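You operate a simulated robot arm through the tools that you are given. There is no shell and no other tool.

You are at the controls of a simulated robot arm. One attempt, no reset.

Task
Move the upright book from the teen bin into cart 2's top row.
Fine: raise the bin's floor first and lower it after; spine out, bookend pushed up to it; the lying books stay.
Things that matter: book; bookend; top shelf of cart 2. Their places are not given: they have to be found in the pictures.

The check looks at the end state, three seconds after you hand in, the way a careful person would. Anything else that was tipped, shoved, dropped, spilled or broken makes it a failure.

Robot
A 6-joint arm with a two-finger gripper, fixed in place. Base frame: the origin is at the foot of the arm, x ahead of it, y to its left, z up; the work surface is at about z = 0.76. Units: m, rad, N and s.
Its first joint turns from -2.897 to 2.897 rad. Payload 2.45 kg.
Tool frame: the origin (TCP) lies between the finger pads and is the grasp point; the fingertips stand 0.02 m ahead of it; z points along the fingers, y is the line along which they close. Largest opening 0.14 m; the body of the gripper starts 0.168 m behind the TCP.
Orientation is told as [roll, pitch, yaw] about the base's x, y, z axes, in that order, counted from this pose: with the fingers straight down and closing along the base's y, the tool's x points along the base's -x, its y along +y and its z along -z.

Tools
- The arm moves only by the tool move_arm. Its argument "motion" is a list of rows, each a list of 7 numbers: the turn, a rotation vector about the tool's x, y, z in rad, then the shift along the tool's x, y, z in m, then the gripper command, from -1 (fully open) to 1 (shut), values between in proportion. In form: [[wx, wy, wz, x, y, z, grip], ...]. A call has 1 to 20 rows; each row shifts and turns the commanded pose from where the row before left it, along the tool's axes as they then stand. Rows are played at 5 a second. More than 0.05 m and 0.15 rad between two rows, or a gripper value outside its range, and nothing of the call is played. Where a pose cannot be reached the arm comes as near as it can. A force on the tool above 40 N (or 10 N above the force at the start of the call, whichever is more), or a blocked arm, ends the call early, and 0.2 s more pass. Each finger travels about 0.045 m/s and halts on what it meets, pressing with about 33 N; the grip force reading is that of the motor and also rises with nothing between the fingers. The clock runs only during rows and for 0.2 s after the last one: add rows that do not move to give the fingers time. The reply holds the time, the measured pose of the TCP, the force on the tool along the base axes, the opening and the grip force, in the units named above and with some noise, with the torque about the TCP (base axes, N m) and any sound that the robot's microphone picked up.
- Cameras (640 x 400 px; columns grow to the right, rows downward): "scene" is fixed at [0.0588, 0.6483, 1.4162]; the picture's right is [-0.96, -0.29, 0.00], its down [-0.24, 0.77, -0.59] and it looks along [0.18, -0.57, -0.80] (base axes); focal length 214 px, centre (320, 200). "wrist" rides on the gripper at [0.078, 0.011, -0.209] in the tool frame; the picture's right is [-0.14, 0.99, 0.00], its down [-0.92, -0.13, -0.37] and it looks along [-0.37, -0.05, 0.93] (tool axes); focal length 280 px, centre (320, 200).
- grab_frame(camera): a new picture of that camera. The clock stands still meanwhile.
- probe_pixels(camera, pixels): for up to 12 pixels [column, row] of the newest picture of that camera ("zoom" is the newest enlarged one), the place [x, y, z] in the base frame of the surface seen there, good to about 0.002 m, but the place of the scene camera against the robot may be out by one fixed shift of up to 0.018 m in any direction. The clock stands still meanwhile.
- close_up(camera, box): a new picture of the part [left, top, right, bottom] of that camera's present view, enlarged. The clock stands still meanwhile.
- sign_off(): hands the job in; it is judged then, once.

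Leave the gripper open and the arm clear of the work at the hand-in unless told otherwise.

The tools are called as a command line: name --pt "numbers of a row" for each row, then --argument value for the rest, lists and objects as JSON in quotes. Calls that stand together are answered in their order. move_arm: Moves the arm, as the interface text tells. Its arguments: {"type":"object","properties":{"motion":{"type":"array","items":{"type":"array","items":{"type":"number"}}}},"required":["motion"]} The other tools are called the same way: grab_frame (camera) takes a picture; probe_pixels (camera, pixels) gives the place of the surface under pixels of a picture; close_up (camera, box) takes an enlarged picture of a part of a camera's view; sign_off () hands the job in.

At the start:

```text
time: 0.0
tcp_pos: [0.3112, 0.3968, 1.2135]
tcp_rot: [0.0, 0.001, 0.0]
contact_force: [0.7, -0.5, 0.1]
wrist_torque: [0.02, 0.01, 0.05]
grip_width: 0.1401
grasp_force: 0.2
```

scene: 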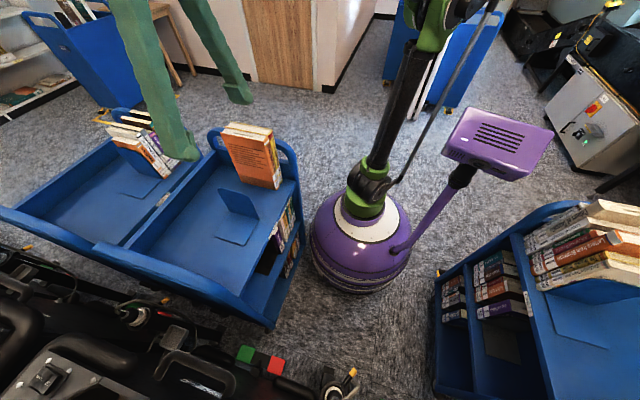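
wrist: 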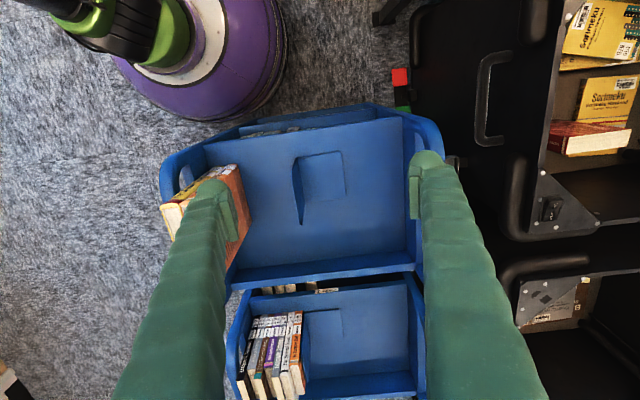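

I see two blue carts at the left of the scene picture, another cart at the right (600,290), black bins at the bottom left, and a bin control with green and red buttons near (255,358). I'll take fresh pictures and enlargements to read the labels.

close_up --camera "scene" --box '[0, 230, 380, 400]'

close_up --camera "wrist" --box '[360, 0, 640, 400]'

close_up --camera "scene" --box '[0, 80, 320, 330]'

close_up --camera "scene" --box '[420, 0, 640, 400]'

```text
1.68 times, centred on (190, 315) of scene
```

zoom: 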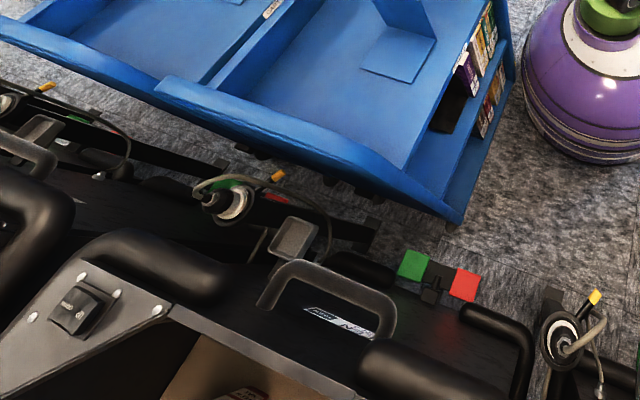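

```text
1.00 times, centred on (500, 200) of wrist (not enlarged: the box is as wide or as high as the picture)
```

zoom: 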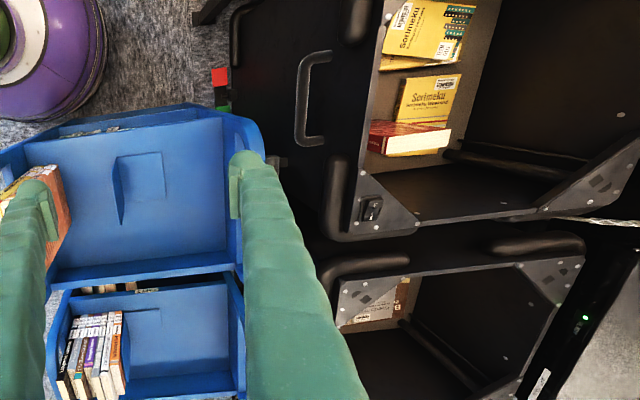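

```text
1.60 times, centred on (160, 205) of scene
```

zoom: 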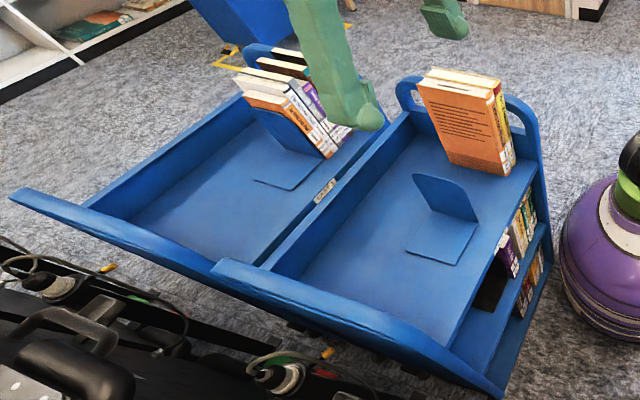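

```text
1.00 times, centred on (530, 200) of scene (not enlarged: the box is as wide or as high as the picture)
```

zoom: 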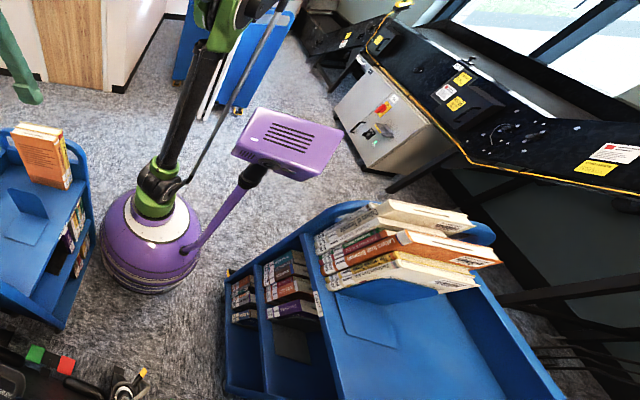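

There are three carts near: two at left, one at right. Small labels are on the left cart divider (near scene 163,200), and on the bin handle (near 202,385). Enlarging those.

close_up --camera "scene" --box '[130, 180, 194, 220]'

close_up --camera "scene" --box '[150, 340, 246, 400]'

close_up --camera "scene" --box '[480, 230, 576, 290]'

close_up --camera "scene" --box '[224, 190, 304, 270]'

close_up --camera "scene" --box '[0, 280, 160, 400]'

close_up --camera "wrist" --box '[500, 0, 640, 100]'

close_up --camera "wrist" --box '[500, 80, 640, 240]'

close_up --camera "wrist" --box '[480, 240, 640, 400]'

```text
10.00 times, centred on (162, 200) of scene
```

zoom: 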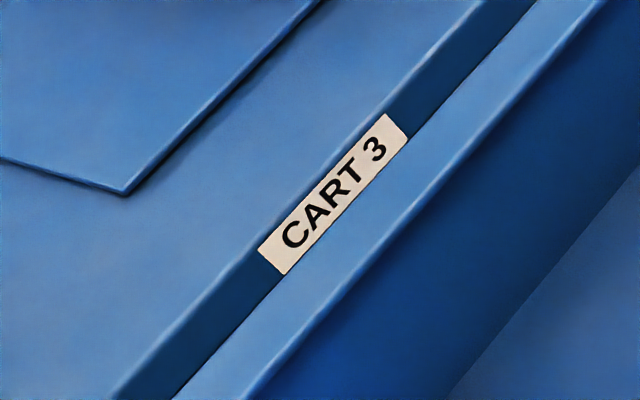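

```text
6.67 times, centred on (198, 370) of scene
```

zoom: 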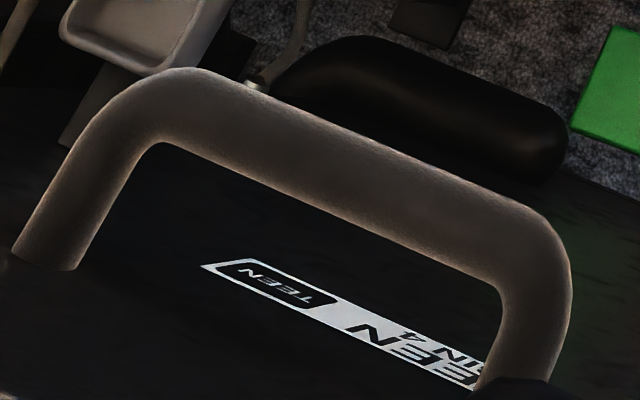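

```text
6.67 times, centred on (528, 260) of scene
```

zoom: 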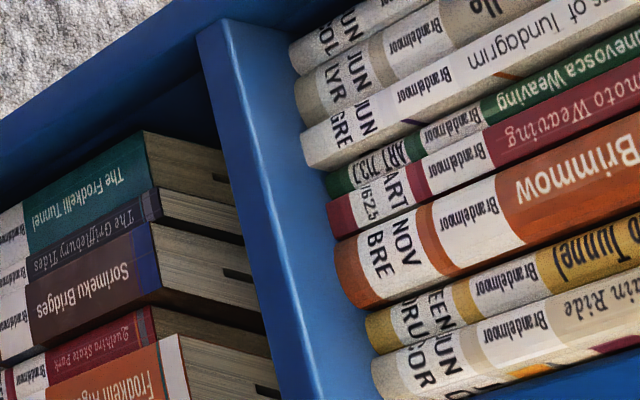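

```text
5.00 times, centred on (264, 230) of scene
```

zoom: 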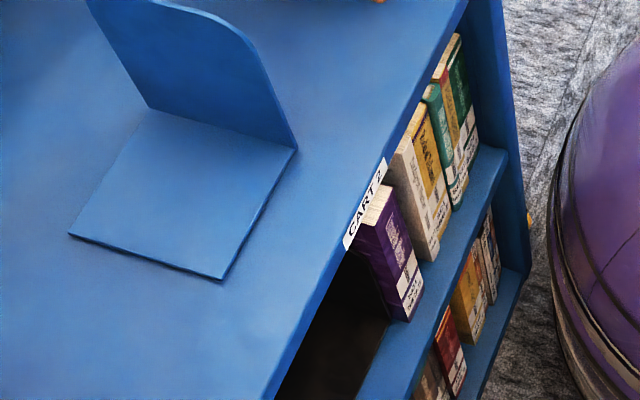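

```text
3.33 times, centred on (80, 340) of scene
```

zoom: 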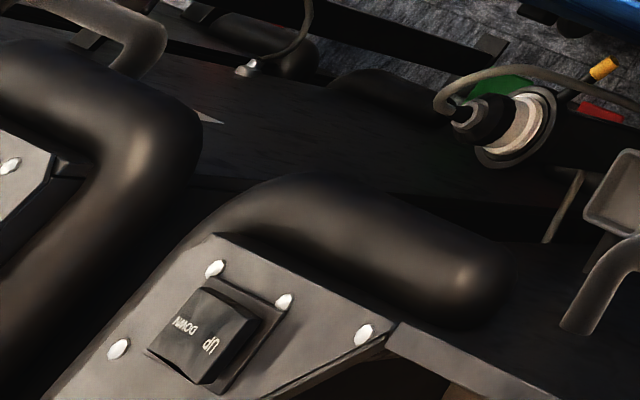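

```text
4.00 times, centred on (570, 50) of wrist
```

zoom: 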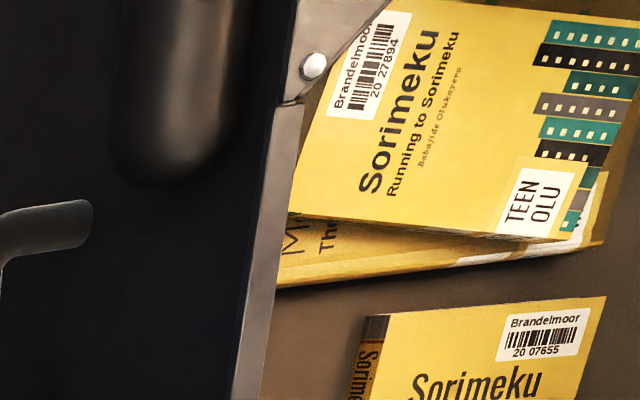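

```text
2.50 times, centred on (570, 160) of wrist
```

zoom: 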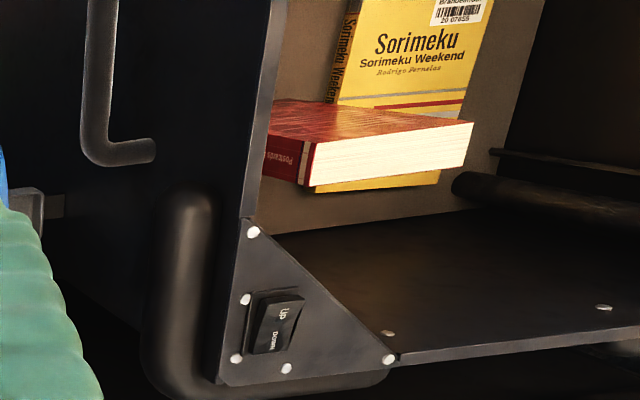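

```text
2.50 times, centred on (560, 320) of wrist
```

zoom: 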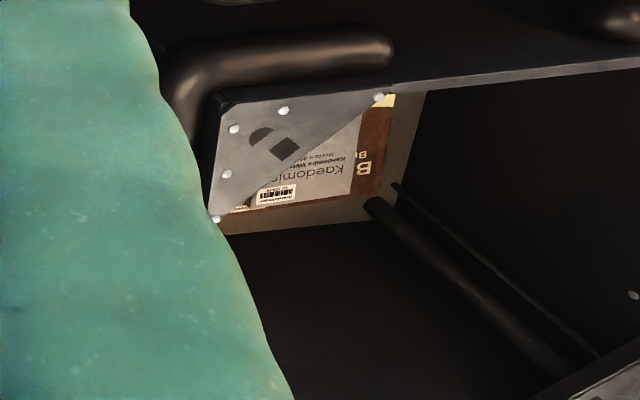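

The middle cart carries a label "CART 2?" at scene (270,234); the bin has a rocker switch UP/DOWN. Checking the label more closely and probing places: cart shelf, bookend, standing book in cart, bin rim, switch, books.

close_up --camera "scene" --box '[256, 218, 288, 238]'

grab_frame --camera "scene"

probe_pixels --camera "scene" --pixels '[[200, 270], [237, 200], [235, 230], [258, 219], [247, 245], [216, 240], [221, 187], [240, 186], [280, 188], [275, 140], [225, 125], [270, 127]]'

grab_frame --camera "wrist"

probe_pixels --camera "wrist" --pixels '[[600, 132], [600, 145], [551, 141], [628, 136], [610, 100], [600, 30], [547, 208], [553, 200], [552, 214], [560, 120], [400, 75], [620, 240]]'

probe_pixels --camera "wrist" --pixels '[[562, 172], [540, 230], [630, 225], [570, 100], [575, 10], [570, 70], [480, 90], [545, 60], [520, 200], [480, 200], [440, 160], [610, 200]]'

```text
16.00 times, centred on (272, 228) of scene
```

zoom: 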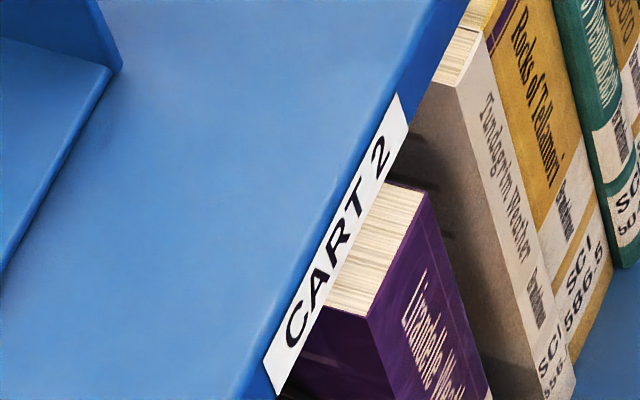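

```text
taken
```

scene: 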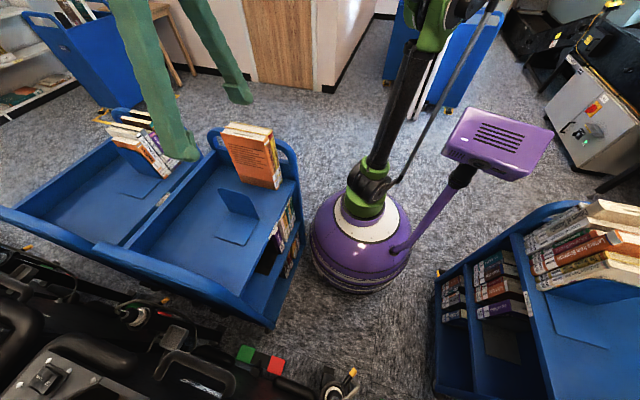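

```text
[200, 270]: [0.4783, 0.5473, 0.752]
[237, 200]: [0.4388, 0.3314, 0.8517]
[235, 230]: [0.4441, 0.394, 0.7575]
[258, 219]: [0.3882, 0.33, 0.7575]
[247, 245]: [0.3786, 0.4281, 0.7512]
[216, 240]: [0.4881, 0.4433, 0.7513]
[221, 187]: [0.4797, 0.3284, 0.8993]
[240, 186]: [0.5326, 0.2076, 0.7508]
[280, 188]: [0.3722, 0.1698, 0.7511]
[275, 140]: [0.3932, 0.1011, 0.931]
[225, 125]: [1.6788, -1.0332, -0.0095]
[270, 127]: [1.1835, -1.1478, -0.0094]
```

```text
taken
```

wrist: 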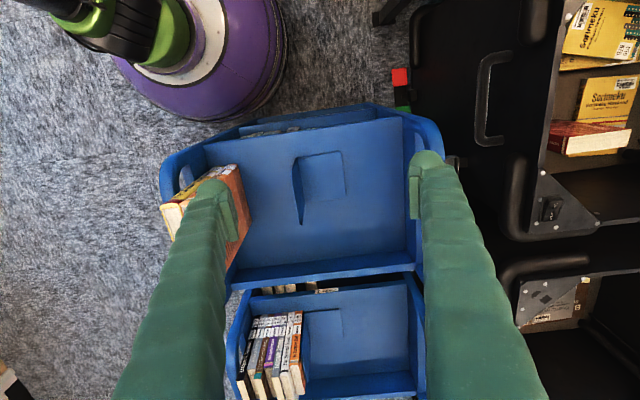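

```text
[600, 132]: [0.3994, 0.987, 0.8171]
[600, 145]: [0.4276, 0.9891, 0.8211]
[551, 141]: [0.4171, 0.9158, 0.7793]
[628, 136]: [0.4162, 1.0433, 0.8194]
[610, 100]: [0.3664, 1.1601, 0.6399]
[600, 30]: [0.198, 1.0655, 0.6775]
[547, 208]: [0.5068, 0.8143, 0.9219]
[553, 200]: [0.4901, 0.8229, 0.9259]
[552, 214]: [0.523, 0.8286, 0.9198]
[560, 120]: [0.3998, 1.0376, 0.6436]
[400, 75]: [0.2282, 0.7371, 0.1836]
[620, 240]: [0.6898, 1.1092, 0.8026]
```

```text
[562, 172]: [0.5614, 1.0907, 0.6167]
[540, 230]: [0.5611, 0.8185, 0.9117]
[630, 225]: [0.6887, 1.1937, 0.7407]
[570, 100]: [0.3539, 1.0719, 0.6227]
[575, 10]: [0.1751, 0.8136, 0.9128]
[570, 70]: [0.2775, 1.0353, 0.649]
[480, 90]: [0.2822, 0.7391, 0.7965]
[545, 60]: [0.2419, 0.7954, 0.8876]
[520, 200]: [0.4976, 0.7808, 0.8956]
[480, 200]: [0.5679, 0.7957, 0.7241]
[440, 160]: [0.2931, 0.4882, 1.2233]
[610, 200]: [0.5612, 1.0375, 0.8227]
```

Cart 2 is the middle cart (label "CART 2" on its -x side), shelf at z≈0.751, bookend plate at y≈0.33. The bin's near wall is at y≈0.8, rim z≈0.91; a red book stands in it with top at z≈0.82 near (0.41,0.98). I'll move the arm at height toward the bin to look in with the wrist camera.

move_arm --pt "0 0 0 0.006 0.04 0 -1" --pt "0 0 0 0.006 0.04 0 -1" --pt "0 0 0 0.006 0.04 0 -1" --pt "0 0 0 0.006 0.04 0 -1" --pt "0 0 0 0.006 0.04 0 -1" --pt "0 0 0 0.006 0.04 0 -1" --pt "0 0 0 0.006 0.04 0 -1" --pt "0 0 0 0.006 0.04 0 -1" --pt "0 0 0 0.006 0.04 0 -1" --pt "0 0 0 0.006 0.04 0 -1" --pt "0 0 0 0 0 0 -1"

grab_frame --camera "wrist"

grab_frame --camera "scene"

```text
time: 2.4
tcp_pos: [0.253, 0.7922, 1.2166]
tcp_rot: [0.0, 0.002, 0.001]
contact_force: [0.2, 0.2, 0.0]
wrist_torque: [0.01, -0.01, -0.02]
grip_width: 0.1401
grasp_force: 0.0
```

```text
taken
```

wrist: 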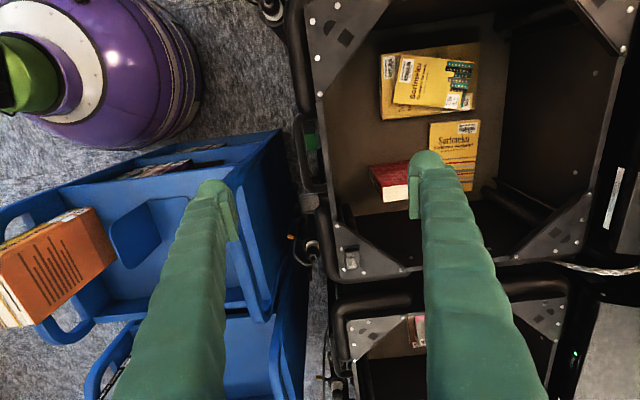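

```text
taken
```

scene: 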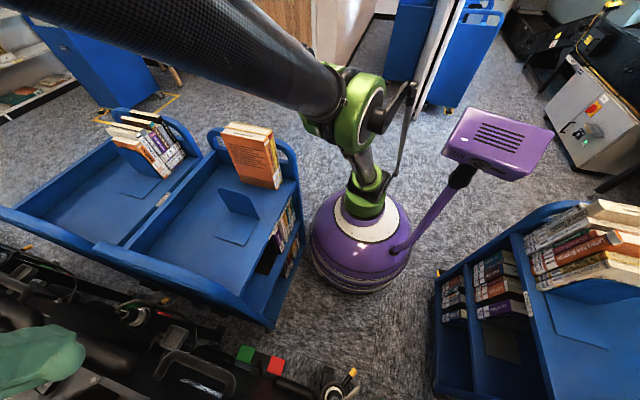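

The bin interior is seen now; the finger hides part of the red book. I'll enlarge the bin view and probe.

close_up --camera "wrist" --box '[300, 0, 640, 290]'

probe_pixels --camera "wrist" --pixels '[[372, 168], [386, 202], [384, 190], [408, 187], [408, 198], [400, 170], [378, 198], [350, 257], [350, 265], [348, 250], [460, 165], [440, 90]]'

probe_pixels --camera "wrist" --pixels '[[390, 140], [360, 100], [350, 210], [400, 230], [312, 60], [330, 200], [325, 245], [590, 120], [560, 230], [540, 100], [500, 30], [410, 268]]'

```text
1.38 times, centred on (470, 145) of wrist
```

zoom: 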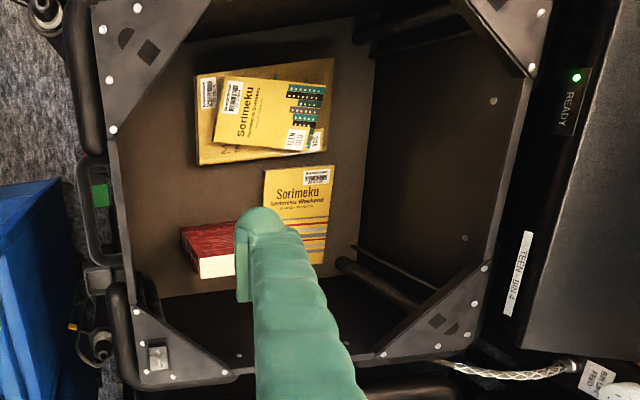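

```text
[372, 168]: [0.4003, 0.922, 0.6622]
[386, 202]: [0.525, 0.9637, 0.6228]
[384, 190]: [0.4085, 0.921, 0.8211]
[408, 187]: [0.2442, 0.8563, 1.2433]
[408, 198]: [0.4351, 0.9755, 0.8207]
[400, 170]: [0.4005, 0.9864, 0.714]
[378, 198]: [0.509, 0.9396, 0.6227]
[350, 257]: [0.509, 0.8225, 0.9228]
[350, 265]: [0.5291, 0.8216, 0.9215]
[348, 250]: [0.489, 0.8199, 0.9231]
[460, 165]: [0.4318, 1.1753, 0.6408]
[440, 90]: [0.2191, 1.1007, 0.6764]
```

```text
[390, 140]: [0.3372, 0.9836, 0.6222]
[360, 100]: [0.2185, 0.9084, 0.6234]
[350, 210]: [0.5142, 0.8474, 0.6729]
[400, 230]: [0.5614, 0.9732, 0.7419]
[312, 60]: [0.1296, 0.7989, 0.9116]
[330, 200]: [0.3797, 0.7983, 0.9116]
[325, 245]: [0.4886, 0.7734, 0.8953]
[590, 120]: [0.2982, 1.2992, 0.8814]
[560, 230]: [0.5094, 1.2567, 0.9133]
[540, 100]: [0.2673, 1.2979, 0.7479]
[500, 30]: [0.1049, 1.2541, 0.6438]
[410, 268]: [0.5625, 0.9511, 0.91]
```

The red book stands at x≈0.40–0.436, y≈0.92–1.045, z≈0.62–0.82, spine toward me (−y); yellow books lie flat. The rocker switch is at about (0.51,0.82,0.92), with UP on its −x half. I'll yaw the tool by 90° (camera facing +y), close the fingers, and shift for a better look.

move_arm --pt "0 0 -0.1428 0 0 0 1" --pt "0 0 -0.1428 0 0 0 1" --pt "0 0 -0.1428 0 0 0 1" --pt "0 0 -0.1428 0 0 0 1" --pt "0 0 -0.1428 0 0 0 1" --pt "0 0 -0.1428 0 0 0 1" --pt "0 0 -0.1428 0 0 0 1" --pt "0 0 -0.1428 0 0 0 1" --pt "0 0 -0.1428 0 0 0 1" --pt "0 0 -0.1428 0 0 0 1" --pt "0 0 -0.1428 0 0 0 1" --pt "0 0 0 0.02 -0.04 0 1" --pt "0 0 0 0.02 -0.04 0 1" --pt "0 0 0 0.02 -0.04 0 1" --pt "0 0 0 0.02 -0.04 0 1" --pt "0 0 0 0.02 -0.04 0 1" --pt "0 0 0 0 0 0 1"

grab_frame --camera "wrist"

close_up --camera "wrist" --box '[240, 120, 400, 220]'

```text
time: 6.0
tcp_pos: [0.4532, 0.6987, 1.2123]
tcp_rot: [0.002, 0.0, 1.571]
contact_force: [-0.6, 0.6, -0.4]
wrist_torque: [0.03, -0.01, 0.02]
grip_width: 0.0
grasp_force: 29.1
```

```text
taken
```

wrist: 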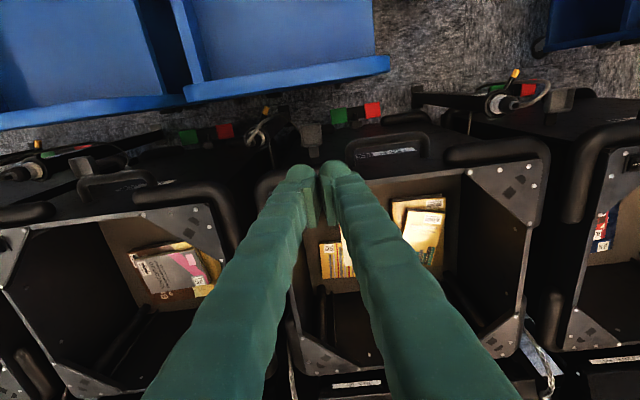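

```text
4.00 times, centred on (320, 170) of wrist
```

zoom: 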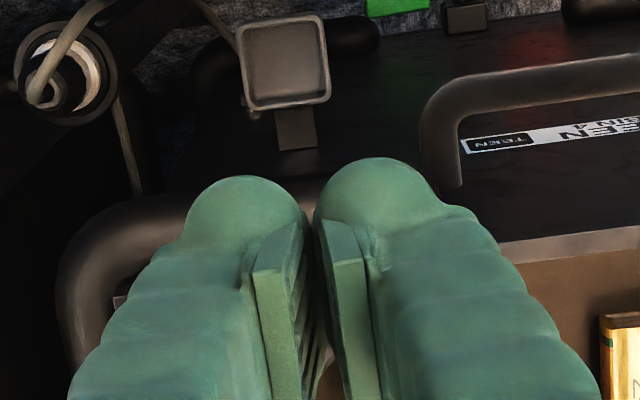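

With this yaw, image down is +y and right is −x; the fingers hide the switch. I'll shift to x≈0.33 to see the switch and the red book to the left of the fingers.

move_arm --pt "0 0 0 0 0.04 0 1" --pt "0 0 0 0 0.04 0 1" --pt "0 0 0 0 0.04 0 1" --pt "0 0 0 0 0.04 0.0 1" --pt "0 0 0 0 0.02 0 1" --pt "0 0 0 0 0 0 1"

grab_frame --camera "wrist"

close_up --camera "wrist" --box '[130, 140, 290, 240]'

```text
time: 7.4
tcp_pos: [0.2736, 0.6982, 1.2124]
tcp_rot: [-0.001, 0.001, 1.57]
contact_force: [-0.1, -0.1, 0.8]
wrist_torque: [0.0, 0.04, -0.02]
grip_width: 0.0
grasp_force: 29.7
```

```text
taken
```

wrist: 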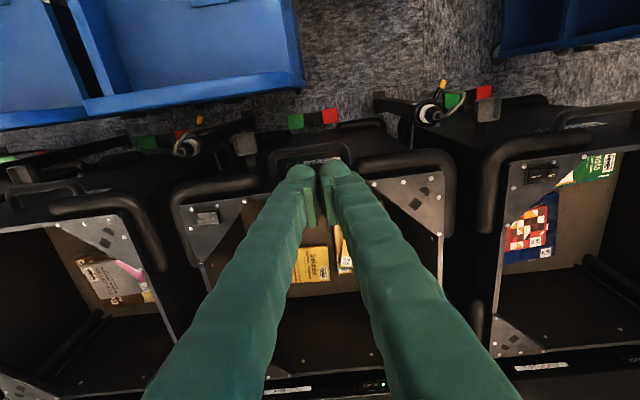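

```text
4.00 times, centred on (210, 190) of wrist
```

zoom: 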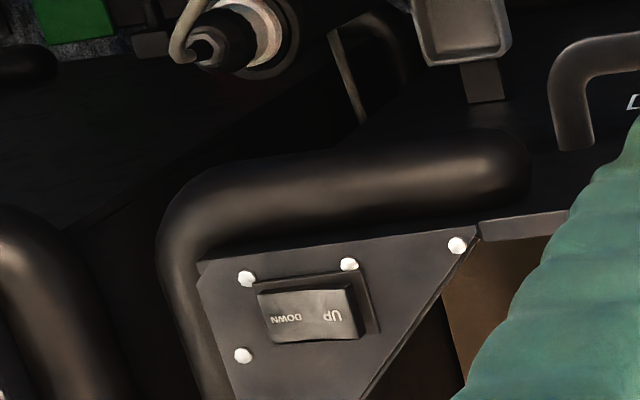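

UP is the right (−x) half of the rocker and stands proud, DOWN half pressed. Probing the switch and other positions in this enlargement.

probe_pixels --camera "zoom" --pixels '[[335, 316], [350, 316], [300, 318], [265, 318], [275, 300], [340, 295], [360, 330], [375, 330], [420, 260], [220, 320], [300, 340], [330, 338]]'

probe_pixels --camera "wrist" --pixels '[[240, 190], [360, 160], [300, 155], [300, 122], [330, 117], [245, 145], [310, 262], [340, 255], [346, 262], [370, 384], [330, 330], [300, 110]]'

```text
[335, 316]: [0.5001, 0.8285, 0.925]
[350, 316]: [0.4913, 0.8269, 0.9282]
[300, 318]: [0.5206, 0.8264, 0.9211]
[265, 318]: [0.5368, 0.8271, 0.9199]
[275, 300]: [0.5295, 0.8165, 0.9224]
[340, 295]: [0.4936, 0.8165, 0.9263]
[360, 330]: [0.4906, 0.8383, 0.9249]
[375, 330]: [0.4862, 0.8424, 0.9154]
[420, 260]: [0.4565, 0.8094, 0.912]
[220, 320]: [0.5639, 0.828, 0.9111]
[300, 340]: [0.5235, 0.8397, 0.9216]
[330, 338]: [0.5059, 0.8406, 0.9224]
```

```text
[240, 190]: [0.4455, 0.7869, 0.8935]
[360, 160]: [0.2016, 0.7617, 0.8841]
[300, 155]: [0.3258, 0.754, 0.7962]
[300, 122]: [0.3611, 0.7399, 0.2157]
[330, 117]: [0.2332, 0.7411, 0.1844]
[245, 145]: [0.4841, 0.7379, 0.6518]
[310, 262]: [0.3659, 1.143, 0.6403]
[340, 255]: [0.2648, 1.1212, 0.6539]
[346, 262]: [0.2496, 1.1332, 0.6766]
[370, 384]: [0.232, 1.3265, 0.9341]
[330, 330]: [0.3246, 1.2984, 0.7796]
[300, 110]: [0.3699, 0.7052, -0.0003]
```

The rocker spans x 0.490–0.537, y 0.815–0.84; UP end raised at z≈0.928. I'll bring the closed fingertips above the UP half at (0.495, 0.828), tip z≈0.98.

move_arm --pt "0 0 0 -0.0186 -0.0316 0.0303 1" --pt "0 0 0 -0.0186 -0.0316 0.0303 1" --pt "0 0 0 -0.0186 -0.0316 0.0303 1" --pt "0 0 0 -0.0186 -0.0316 0.0303 1" --pt "0 0 0 -0.0186 -0.0316 0.0303 1" --pt "0 0 0 -0.0186 -0.0316 0.0303 1" --pt "0 0 0 -0.0186 -0.0316 0.0303 1" --pt "0 0 0 0 0 0 1" --pt "0 0 0 0 0 0 1"

grab_frame --camera "wrist"

```text
time: 9.4
tcp_pos: [0.4933, 0.8268, 0.998]
tcp_rot: [0.0, 0.0, 1.571]
contact_force: [0.8, 0.2, -0.3]
wrist_torque: [0.01, 0.0, 0.01]
grip_width: 0.0
grasp_force: 29.5
```

```text
taken
```

wrist: 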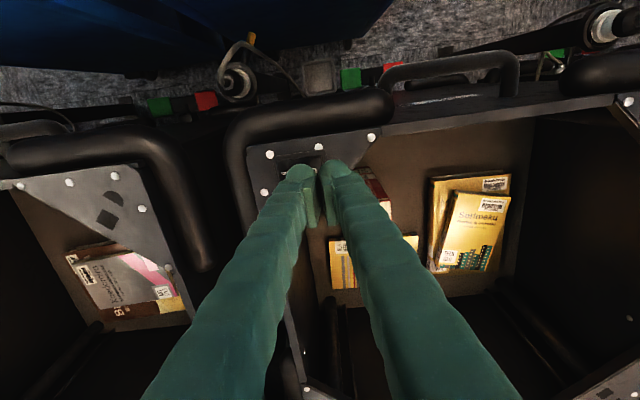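

Tip is above the switch. I'll lower to just above it, then press in small steps.

move_arm --pt "0 0 0 0 0 0.025 1" --pt "0 0 0 0 0 0.02 1" --pt "0 0 0 0 0 0.004 1" --pt "0 0 0 0 0 0.003 1" --pt "0 0 0 0 0 0.003 1" --pt "0 0 0 0 0 0 1"

close_up --camera "wrist" --box '[220, 80, 420, 220]'

```text
time: 10.8
tcp_pos: [0.4938, 0.8256, 0.9477]
tcp_rot: [0.001, 0.001, 1.57]
contact_force: [0.2, 0.5, 0.1]
wrist_torque: [-0.03, 0.0, -0.02]
grip_width: 0.0
grasp_force: 29.7
```

```text
2.86 times, centred on (320, 150) of wrist
```

zoom: 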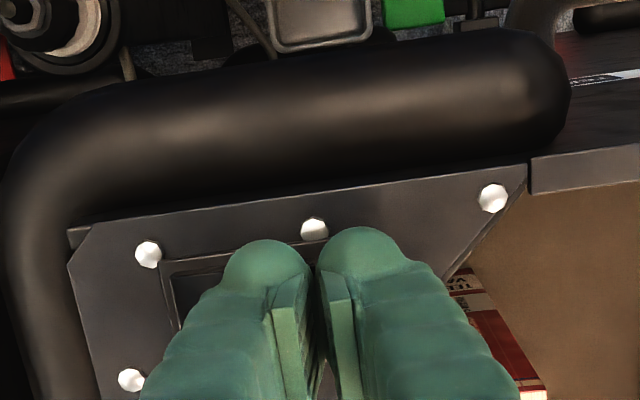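

Just touching now (TCP 0.9477, tip ≈0.928). Pressing further in 2 mm steps.

move_arm --pt "0 0 0 0 0 0.002 1" --pt "0 0 0 0 0 0.002 1" --pt "0 0 0 0 0 0.002 1" --pt "0 0 0 0 0 0 1"

grab_frame --camera "wrist"

```text
time: 11.7
tcp_pos: [0.4927, 0.8261, 0.9425]
tcp_rot: [-0.003, -0.001, 1.571]
contact_force: [-1.9, 2.2, 16.2]
wrist_torque: [0.02, -0.19, 0.04]
grip_width: 0.0002
grasp_force: 29.4
stopped in row 4: the force on the tool passed its limit at 41 N (the readings are from after the stop); the commanded pose is now the measured one
```

```text
taken
```

wrist: 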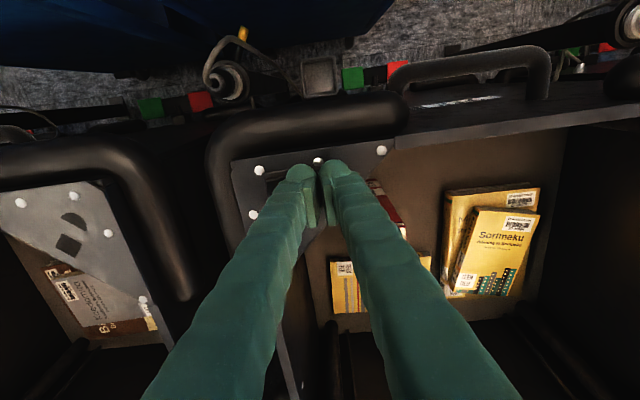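

Force peaked at 41 N. Checking whether the floor has begun to rise by probing the books.

probe_pixels --camera "wrist" --pixels '[[500, 240], [375, 193], [390, 210], [345, 290], [425, 220], [430, 265]]'

move_arm --pt "0 0 0 0 0 0 1" --pt "0 0 0 0 0 0 1" --pt "0 0 0 0 0 0 1" --pt "0 0 0 0 0 0 1" --pt "0 0 0 0 0 0 1"

grab_frame --camera "wrist"

probe_pixels --camera "wrist" --pixels '[[500, 240], [375, 193], [390, 210], [345, 290], [425, 220], [430, 265]]'

```text
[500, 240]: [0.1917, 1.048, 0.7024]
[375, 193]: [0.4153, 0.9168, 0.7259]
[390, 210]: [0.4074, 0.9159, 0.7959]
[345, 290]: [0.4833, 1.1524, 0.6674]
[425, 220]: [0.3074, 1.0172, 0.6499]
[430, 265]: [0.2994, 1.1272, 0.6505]
```

```text
time: 12.9
tcp_pos: [0.493, 0.8254, 0.9425]
tcp_rot: [-0.002, -0.001, 1.571]
contact_force: [0.1, 4.4, 28.2]
wrist_torque: [0.05, -0.31, 0.04]
grip_width: 0.0002
grasp_force: 28.7
```

```text
taken
```

wrist: 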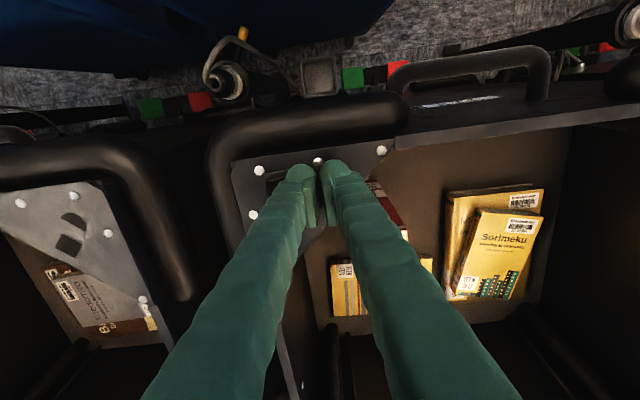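

```text
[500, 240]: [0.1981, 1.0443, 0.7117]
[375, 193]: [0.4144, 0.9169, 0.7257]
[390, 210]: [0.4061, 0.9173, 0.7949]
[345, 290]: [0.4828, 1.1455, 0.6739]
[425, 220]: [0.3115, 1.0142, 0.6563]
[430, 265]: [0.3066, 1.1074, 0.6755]
```

The floor is rising (floor z 0.650→0.656 in 1.2 s). I keep pressing for 4 s more.

move_arm --pt "0 0 0 0 0 0 1" --pt "0 0 0 0 0 0 1" --pt "0 0 0 0 0 0 1" --pt "0 0 0 0 0 0 1" --pt "0 0 0 0 0 0 1" --pt "0 0 0 0 0 0 1" --pt "0 0 0 0 0 0 1" --pt "0 0 0 0 0 0 1" --pt "0 0 0 0 0 0 1" --pt "0 0 0 0 0 0 1" --pt "0 0 0 0 0 0 1" --pt "0 0 0 0 0 0 1" --pt "0 0 0 0 0 0 1" --pt "0 0 0 0 0 0 1" --pt "0 0 0 0 0 0 1" --pt "0 0 0 0 0 0 1" --pt "0 0 0 0 0 0 1" --pt "0 0 0 0 0 0 1" --pt "0 0 0 0 0 0 1" --pt "0 0 0 0 0 0 1"

grab_frame --camera "wrist"

probe_pixels --camera "wrist" --pixels '[[500, 240], [375, 193], [390, 210], [345, 290], [425, 210], [430, 265]]'

```text
time: 17.1
tcp_pos: [0.4931, 0.8256, 0.9417]
tcp_rot: [-0.002, -0.002, 1.571]
contact_force: [-3.2, 0.0, 25.4]
wrist_torque: [-0.09, -0.21, -0.01]
grip_width: 0.0002
grasp_force: 29.2
```

```text
taken
```

wrist: 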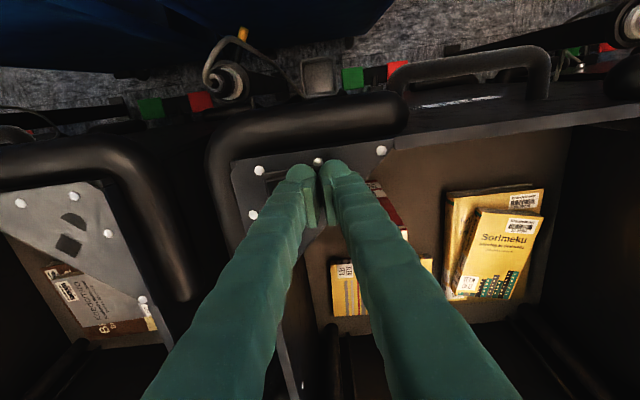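

```text
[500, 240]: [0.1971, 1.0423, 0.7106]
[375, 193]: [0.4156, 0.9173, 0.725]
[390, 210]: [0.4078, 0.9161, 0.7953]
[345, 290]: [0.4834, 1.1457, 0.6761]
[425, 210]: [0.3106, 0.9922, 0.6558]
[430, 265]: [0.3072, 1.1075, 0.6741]
```

The floor stopped at z≈0.656; the press had eased when the call stopped. I'll press 1 mm more and watch whether it resumes.

move_arm --pt "0 0 0 0 0 0.001 1" --pt "0 0 0 0 0 0.0 1" --pt "0 0 0 0 0 0 1" --pt "0 0 0 0 0 0 1" --pt "0 0 0 0 0 0 1"

grab_frame --camera "wrist"

probe_pixels --camera "wrist" --pixels '[[500, 240], [375, 193], [390, 210], [345, 290], [425, 210], [430, 265]]'

```text
time: 17.5
tcp_pos: [0.4926, 0.8255, 0.9429]
tcp_rot: [-0.003, -0.003, 1.57]
contact_force: [-4.1, -0.8, 18.8]
wrist_torque: [-0.08, -0.13, 0.01]
grip_width: 0.0
grasp_force: 29.6
stopped in row 1: the force on the tool passed its limit at 44 N (the readings are from after the stop); the commanded pose is now the measured one
```

```text
taken
```

wrist: 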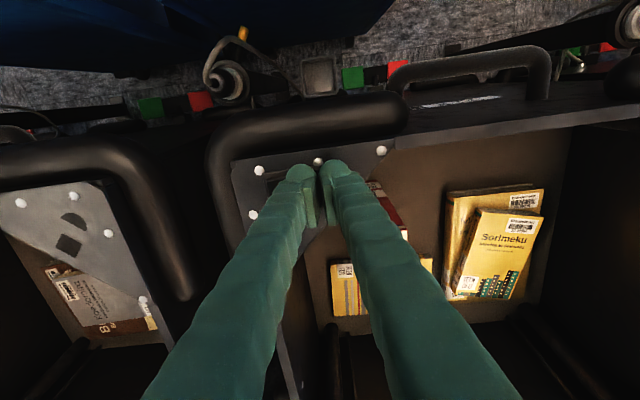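

```text
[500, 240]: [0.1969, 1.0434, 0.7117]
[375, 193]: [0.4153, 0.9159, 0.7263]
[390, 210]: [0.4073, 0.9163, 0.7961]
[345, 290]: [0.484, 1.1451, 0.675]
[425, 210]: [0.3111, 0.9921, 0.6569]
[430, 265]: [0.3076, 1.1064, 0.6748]
```

No further movement: the rocker bottomed out. Perhaps each press moves a step, so I'll release by lifting 15 mm and look.

move_arm --pt "0 0 0 0 0 -0.008 1" --pt "0 0 0 0 0 -0.007 1" --pt "0 0 0 0 0 0 1" --pt "0 0 0 0 0 0 1" --pt "0 0 0 0 0 0 1"

grab_frame --camera "wrist"

probe_pixels --camera "wrist" --pixels '[[500, 240], [375, 193], [390, 210], [345, 290], [425, 210], [430, 265]]'

close_up --camera "wrist" --box '[220, 80, 420, 220]'

```text
time: 18.7
tcp_pos: [0.4937, 0.8236, 0.9553]
tcp_rot: [-0.002, -0.004, 1.57]
contact_force: [0.4, 0.5, 0.4]
wrist_torque: [0.01, 0.0, 0.01]
grip_width: 0.0001
grasp_force: 29.6
```

```text
taken
```

wrist: 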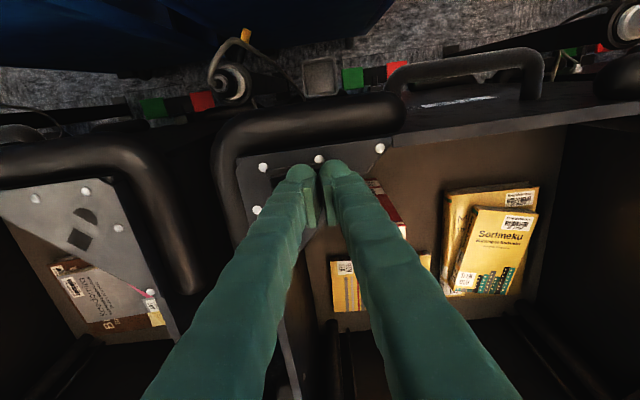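

```text
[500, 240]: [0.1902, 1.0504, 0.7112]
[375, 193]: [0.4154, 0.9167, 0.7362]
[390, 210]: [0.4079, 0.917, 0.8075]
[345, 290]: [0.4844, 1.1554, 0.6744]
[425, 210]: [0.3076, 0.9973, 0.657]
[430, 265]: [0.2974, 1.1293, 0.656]
```

```text
2.86 times, centred on (320, 150) of wrist
```

zoom: 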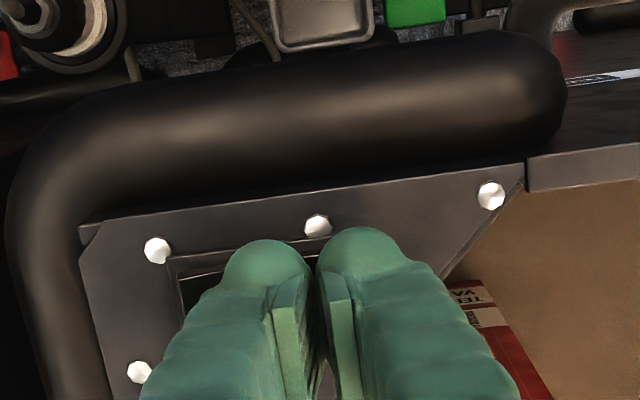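

Floor at 0.657 and steady. I'll press again the same way and see if it steps further.

move_arm --pt "0 0 0 0 -0.001 0.008 1" --pt "0 0 0 0 0 0.002 1" --pt "0 0 0 0 0 0.002 1" --pt "0 0 0 0 0 0.001 1" --pt "0 0 0 0 0 0.001 1" --pt "0 0 0 0 0 0 1" --pt "0 0 0 0 0 0 1" --pt "0 0 0 0 0 0 1"

grab_frame --camera "wrist"

probe_pixels --camera "wrist" --pixels '[[500, 240], [375, 193], [390, 210], [345, 290], [425, 210], [430, 265]]'

```text
time: 20.5
tcp_pos: [0.4938, 0.8252, 0.9432]
tcp_rot: [-0.003, -0.002, 1.57]
contact_force: [8.6, 6.4, 37.9]
wrist_torque: [0.06, -0.59, 0.08]
grip_width: 0.0
grasp_force: 29.4
```

```text
taken
```

wrist: 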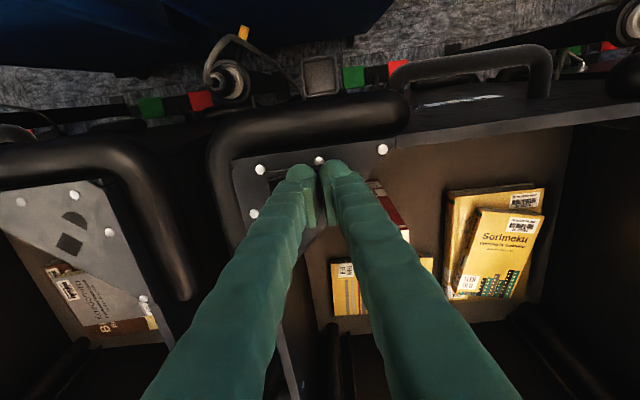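

```text
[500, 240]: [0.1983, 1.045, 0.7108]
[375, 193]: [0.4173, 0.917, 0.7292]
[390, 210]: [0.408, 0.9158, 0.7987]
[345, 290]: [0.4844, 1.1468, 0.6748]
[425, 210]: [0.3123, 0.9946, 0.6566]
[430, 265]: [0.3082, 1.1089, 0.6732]
```

No change with a second press. I'll lift off and shift aside to inspect the rocker's state and the READY/status light.

move_arm --pt "0 0 0 0 0 -0.03 1" --pt "0 0 0 0 0 -0.04 1" --pt "0 0 0 0 0 -0.04 1" --pt "0 0 0 0.01 0.03 -0.03 1" --pt "0 0 0 0.02 0.04 0 1" --pt "0 0 0 0.02 0.04 0 1" --pt "0 0 0 0.02 0.04 0 1" --pt "0 0 0 0 0.04 0 1" --pt "0 0 0 0 0 0 1"

grab_frame --camera "wrist"

close_up --camera "wrist" --box '[100, 120, 300, 245]'

```text
time: 22.5
tcp_pos: [0.3049, 0.7534, 1.0839]
tcp_rot: [-0.001, -0.004, 1.57]
contact_force: [0.8, 0.1, 0.1]
wrist_torque: [-0.02, 0.0, -0.02]
grip_width: 0.0
grasp_force: 29.1
```

```text
taken
```

wrist: 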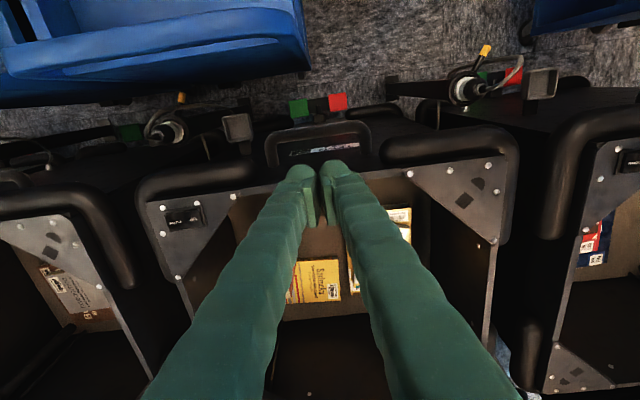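

```text
3.20 times, centred on (200, 182) of wrist
```

zoom: 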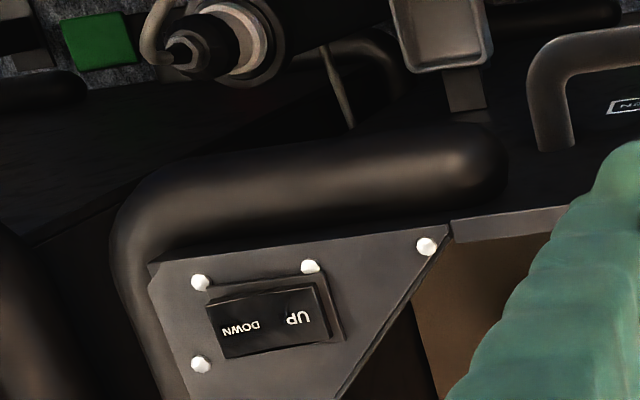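

Probing the rocker and current book heights again, after the release.

probe_pixels --camera "zoom" --pixels '[[222, 330], [240, 325], [270, 325], [300, 320], [315, 318], [340, 320], [215, 345]]'

probe_pixels --camera "wrist" --pixels '[[320, 280], [310, 312], [300, 245], [400, 225]]'

grab_frame --camera "scene"

```text
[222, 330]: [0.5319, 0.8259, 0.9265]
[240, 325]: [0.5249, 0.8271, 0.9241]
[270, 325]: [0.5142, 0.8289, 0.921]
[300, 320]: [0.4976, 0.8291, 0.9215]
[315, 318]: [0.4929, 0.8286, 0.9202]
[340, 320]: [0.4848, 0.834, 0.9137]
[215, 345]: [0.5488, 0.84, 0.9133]
```

```text
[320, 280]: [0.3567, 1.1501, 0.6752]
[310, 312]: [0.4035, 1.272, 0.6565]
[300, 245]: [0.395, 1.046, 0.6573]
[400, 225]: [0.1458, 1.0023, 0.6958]
```

```text
taken
```

scene: 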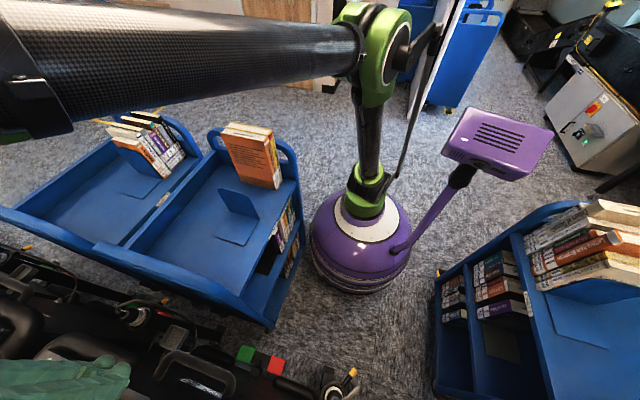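

The rocker has latched over to UP (DOWN end now raised at 0.9265) and the floor has risen 35 mm and stopped; that's its raised state. Book top should now be about z 0.856. Next: open the fingers to about 0.09 m, go above the book's x and tilt the fingers outward by 0.35 rad to gain reach.

move_arm --pt "0 0 0 0 -0.028 -0.02 -0.286" --pt "0 0 0 0 -0.028 -0.02 -0.286" --pt "0 0 0 0 -0.028 -0.02 -0.286" --pt "0 0 0 0 -0.029 -0.02 -0.286" --pt "0 -0.1167 0 0 0 0 -0.286" --pt "0 -0.1167 0 0 0 0 -0.286" --pt "0 -0.1167 0 0 0 0 -0.286" --pt "0 0 0 0 0 0 -0.286" --pt "0 0 0 0 0 0 -0.286"

grab_frame --camera "wrist"

```text
time: 24.5
tcp_pos: [0.4176, 0.7547, 1.161]
tcp_rot: [-0.005, -0.354, 1.571]
contact_force: [-0.8, -0.1, 0.3]
wrist_torque: [-0.04, -0.03, 0.03]
grip_width: 0.0899
grasp_force: 0.1
```

```text
taken
```

wrist: 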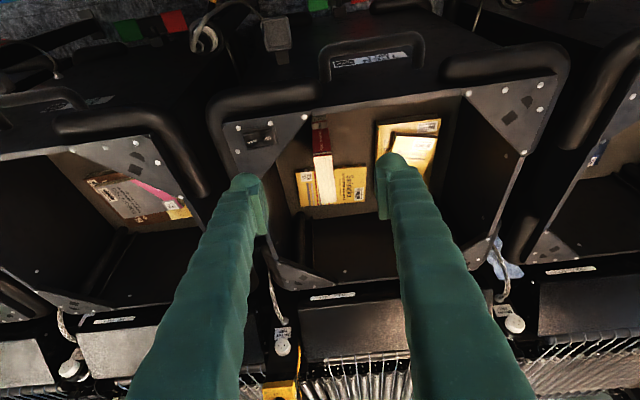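

The book is well visible between the fingers at (325,170). Enlarging and probing its edges.

close_up --camera "wrist" --box '[260, 105, 400, 215]'

```text
3.64 times, centred on (330, 160) of wrist
```

zoom: 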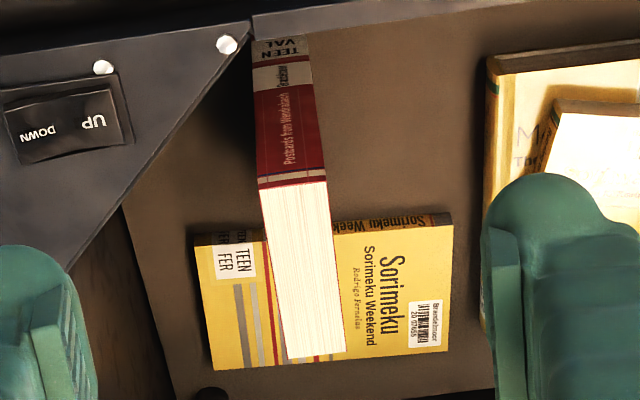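

Clear view: red book "Postcards from Wandrabach" upright, spine toward −y. Probing its corners and the yellow book next to it.

probe_pixels --camera "zoom" --pixels '[[264, 190], [325, 185], [289, 352], [343, 348], [295, 200], [310, 330], [290, 100], [312, 120], [257, 120], [240, 240], [370, 232], [330, 362]]'

probe_pixels --camera "zoom" --pixels '[[262, 182], [320, 175], [292, 160], [285, 45], [400, 100], [430, 225], [400, 350], [270, 192], [322, 190], [294, 350], [338, 346]]'

```text
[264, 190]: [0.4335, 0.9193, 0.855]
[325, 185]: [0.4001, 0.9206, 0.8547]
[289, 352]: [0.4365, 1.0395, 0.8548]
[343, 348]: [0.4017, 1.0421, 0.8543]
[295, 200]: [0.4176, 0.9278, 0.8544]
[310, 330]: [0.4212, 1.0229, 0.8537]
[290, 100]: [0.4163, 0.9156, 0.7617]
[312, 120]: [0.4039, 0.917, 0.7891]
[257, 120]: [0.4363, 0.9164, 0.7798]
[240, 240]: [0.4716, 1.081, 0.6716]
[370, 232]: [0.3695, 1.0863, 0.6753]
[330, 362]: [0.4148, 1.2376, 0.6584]
```

```text
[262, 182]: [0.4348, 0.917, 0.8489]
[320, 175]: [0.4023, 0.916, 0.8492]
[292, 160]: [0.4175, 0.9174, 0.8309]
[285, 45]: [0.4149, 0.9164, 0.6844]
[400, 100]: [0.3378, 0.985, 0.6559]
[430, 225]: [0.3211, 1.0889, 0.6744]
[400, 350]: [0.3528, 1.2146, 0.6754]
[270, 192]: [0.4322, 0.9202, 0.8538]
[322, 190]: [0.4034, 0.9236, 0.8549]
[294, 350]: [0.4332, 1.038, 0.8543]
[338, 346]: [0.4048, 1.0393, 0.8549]
```

Book: centre x≈0.4185, y 0.917–1.043, z 0.657–0.855; 36 mm thick. I'll move over it first to (0.4185, 0.965, 1.06) and check reach.

move_arm --pt "0 0 0 -0.03246 -0.0002 0.03334 -0.286" --pt "0 0 0 -0.03246 -0.0002 0.03334 -0.286" --pt "0 0 0 -0.03246 -0.0002 0.03334 -0.286" --pt "0 0 0 -0.03246 -0.0002 0.03334 -0.286" --pt "0 0 0 -0.03246 -0.0002 0.03334 -0.286" --pt "0 0 0 0 0 0 -0.286" --pt "0 0 0 0 0 0 -0.286"

grab_frame --camera "wrist"

```text
time: 26.1
tcp_pos: [0.42, 0.9646, 1.058]
tcp_rot: [-0.003, -0.352, 1.572]
contact_force: [0.7, -0.5, 0.7]
wrist_torque: [0.0, -0.02, -0.01]
grip_width: 0.0899
grasp_force: 0.1
```

```text
taken
```

wrist: 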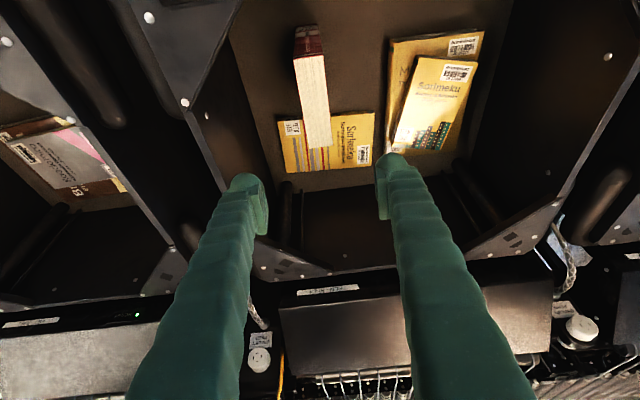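

Reach is fine. Descending straight down: first 0.16 m, then look.

move_arm --pt "0 0 0 0.0111 0.0005 0.03 -0.286" --pt "0 0 0 0.0111 0.0005 0.03 -0.286" --pt "0 0 0 0.0111 0.0005 0.03 -0.286" --pt "0 0 0 0.0111 0 0.03 -0.286" --pt "0 0 0 0.0111 0 0.03 -0.286" --pt "0 0 0 0 0 0 -0.286" --pt "0 0 0 0 0 0 -0.286"

grab_frame --camera "wrist"

```text
time: 27.7
tcp_pos: [0.4151, 0.9651, 0.9009]
tcp_rot: [-0.004, -0.355, 1.572]
contact_force: [0.6, -0.6, -0.3]
wrist_torque: [0.01, -0.04, 0.0]
grip_width: 0.0901
grasp_force: 0.1
```

```text
taken
```

wrist: 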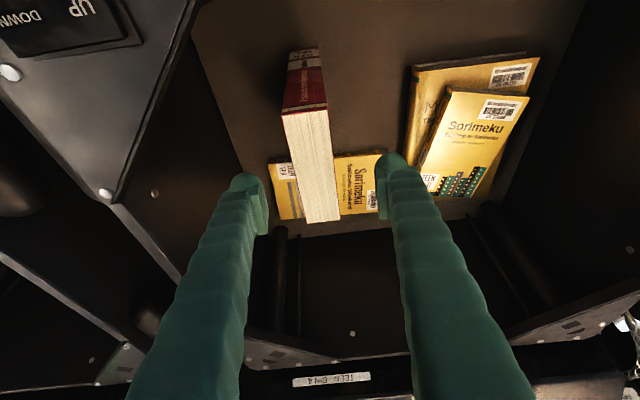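

Slightly left in x (0.4151 vs 0.4185); correct 3 mm and descend the last 0.093 m.

move_arm --pt "0 0 0 0 -0.003 0 -0.286" --pt "0 0 0 0.0081 0 0.0218 -0.286" --pt "0 0 0 0.0081 0 0.0218 -0.286" --pt "0 0 0 0.0081 0 0.0218 -0.286" --pt "0 0 0 0.0081 0 0.0218 -0.286" --pt "0 0 0 0 0 0 -0.286" --pt "0 0 0 0 0 0 -0.286"

grab_frame --camera "wrist"

```text
time: 29.3
tcp_pos: [0.4212, 0.964, 0.8084]
tcp_rot: [-0.004, -0.351, 1.571]
contact_force: [-1.1, 0.5, 0.0]
wrist_torque: [0.0, 0.0, -0.01]
grip_width: 0.0899
grasp_force: 0.1
```

```text
taken
```

wrist: 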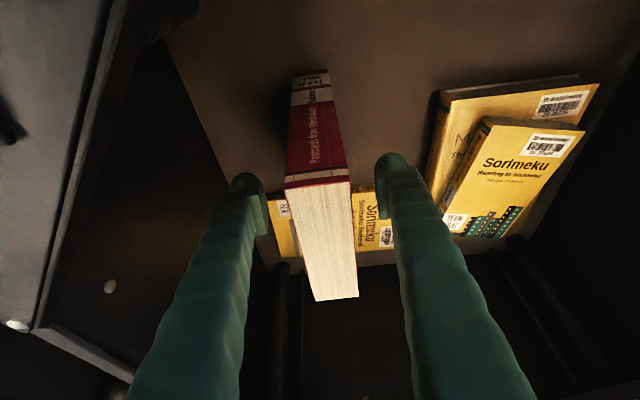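

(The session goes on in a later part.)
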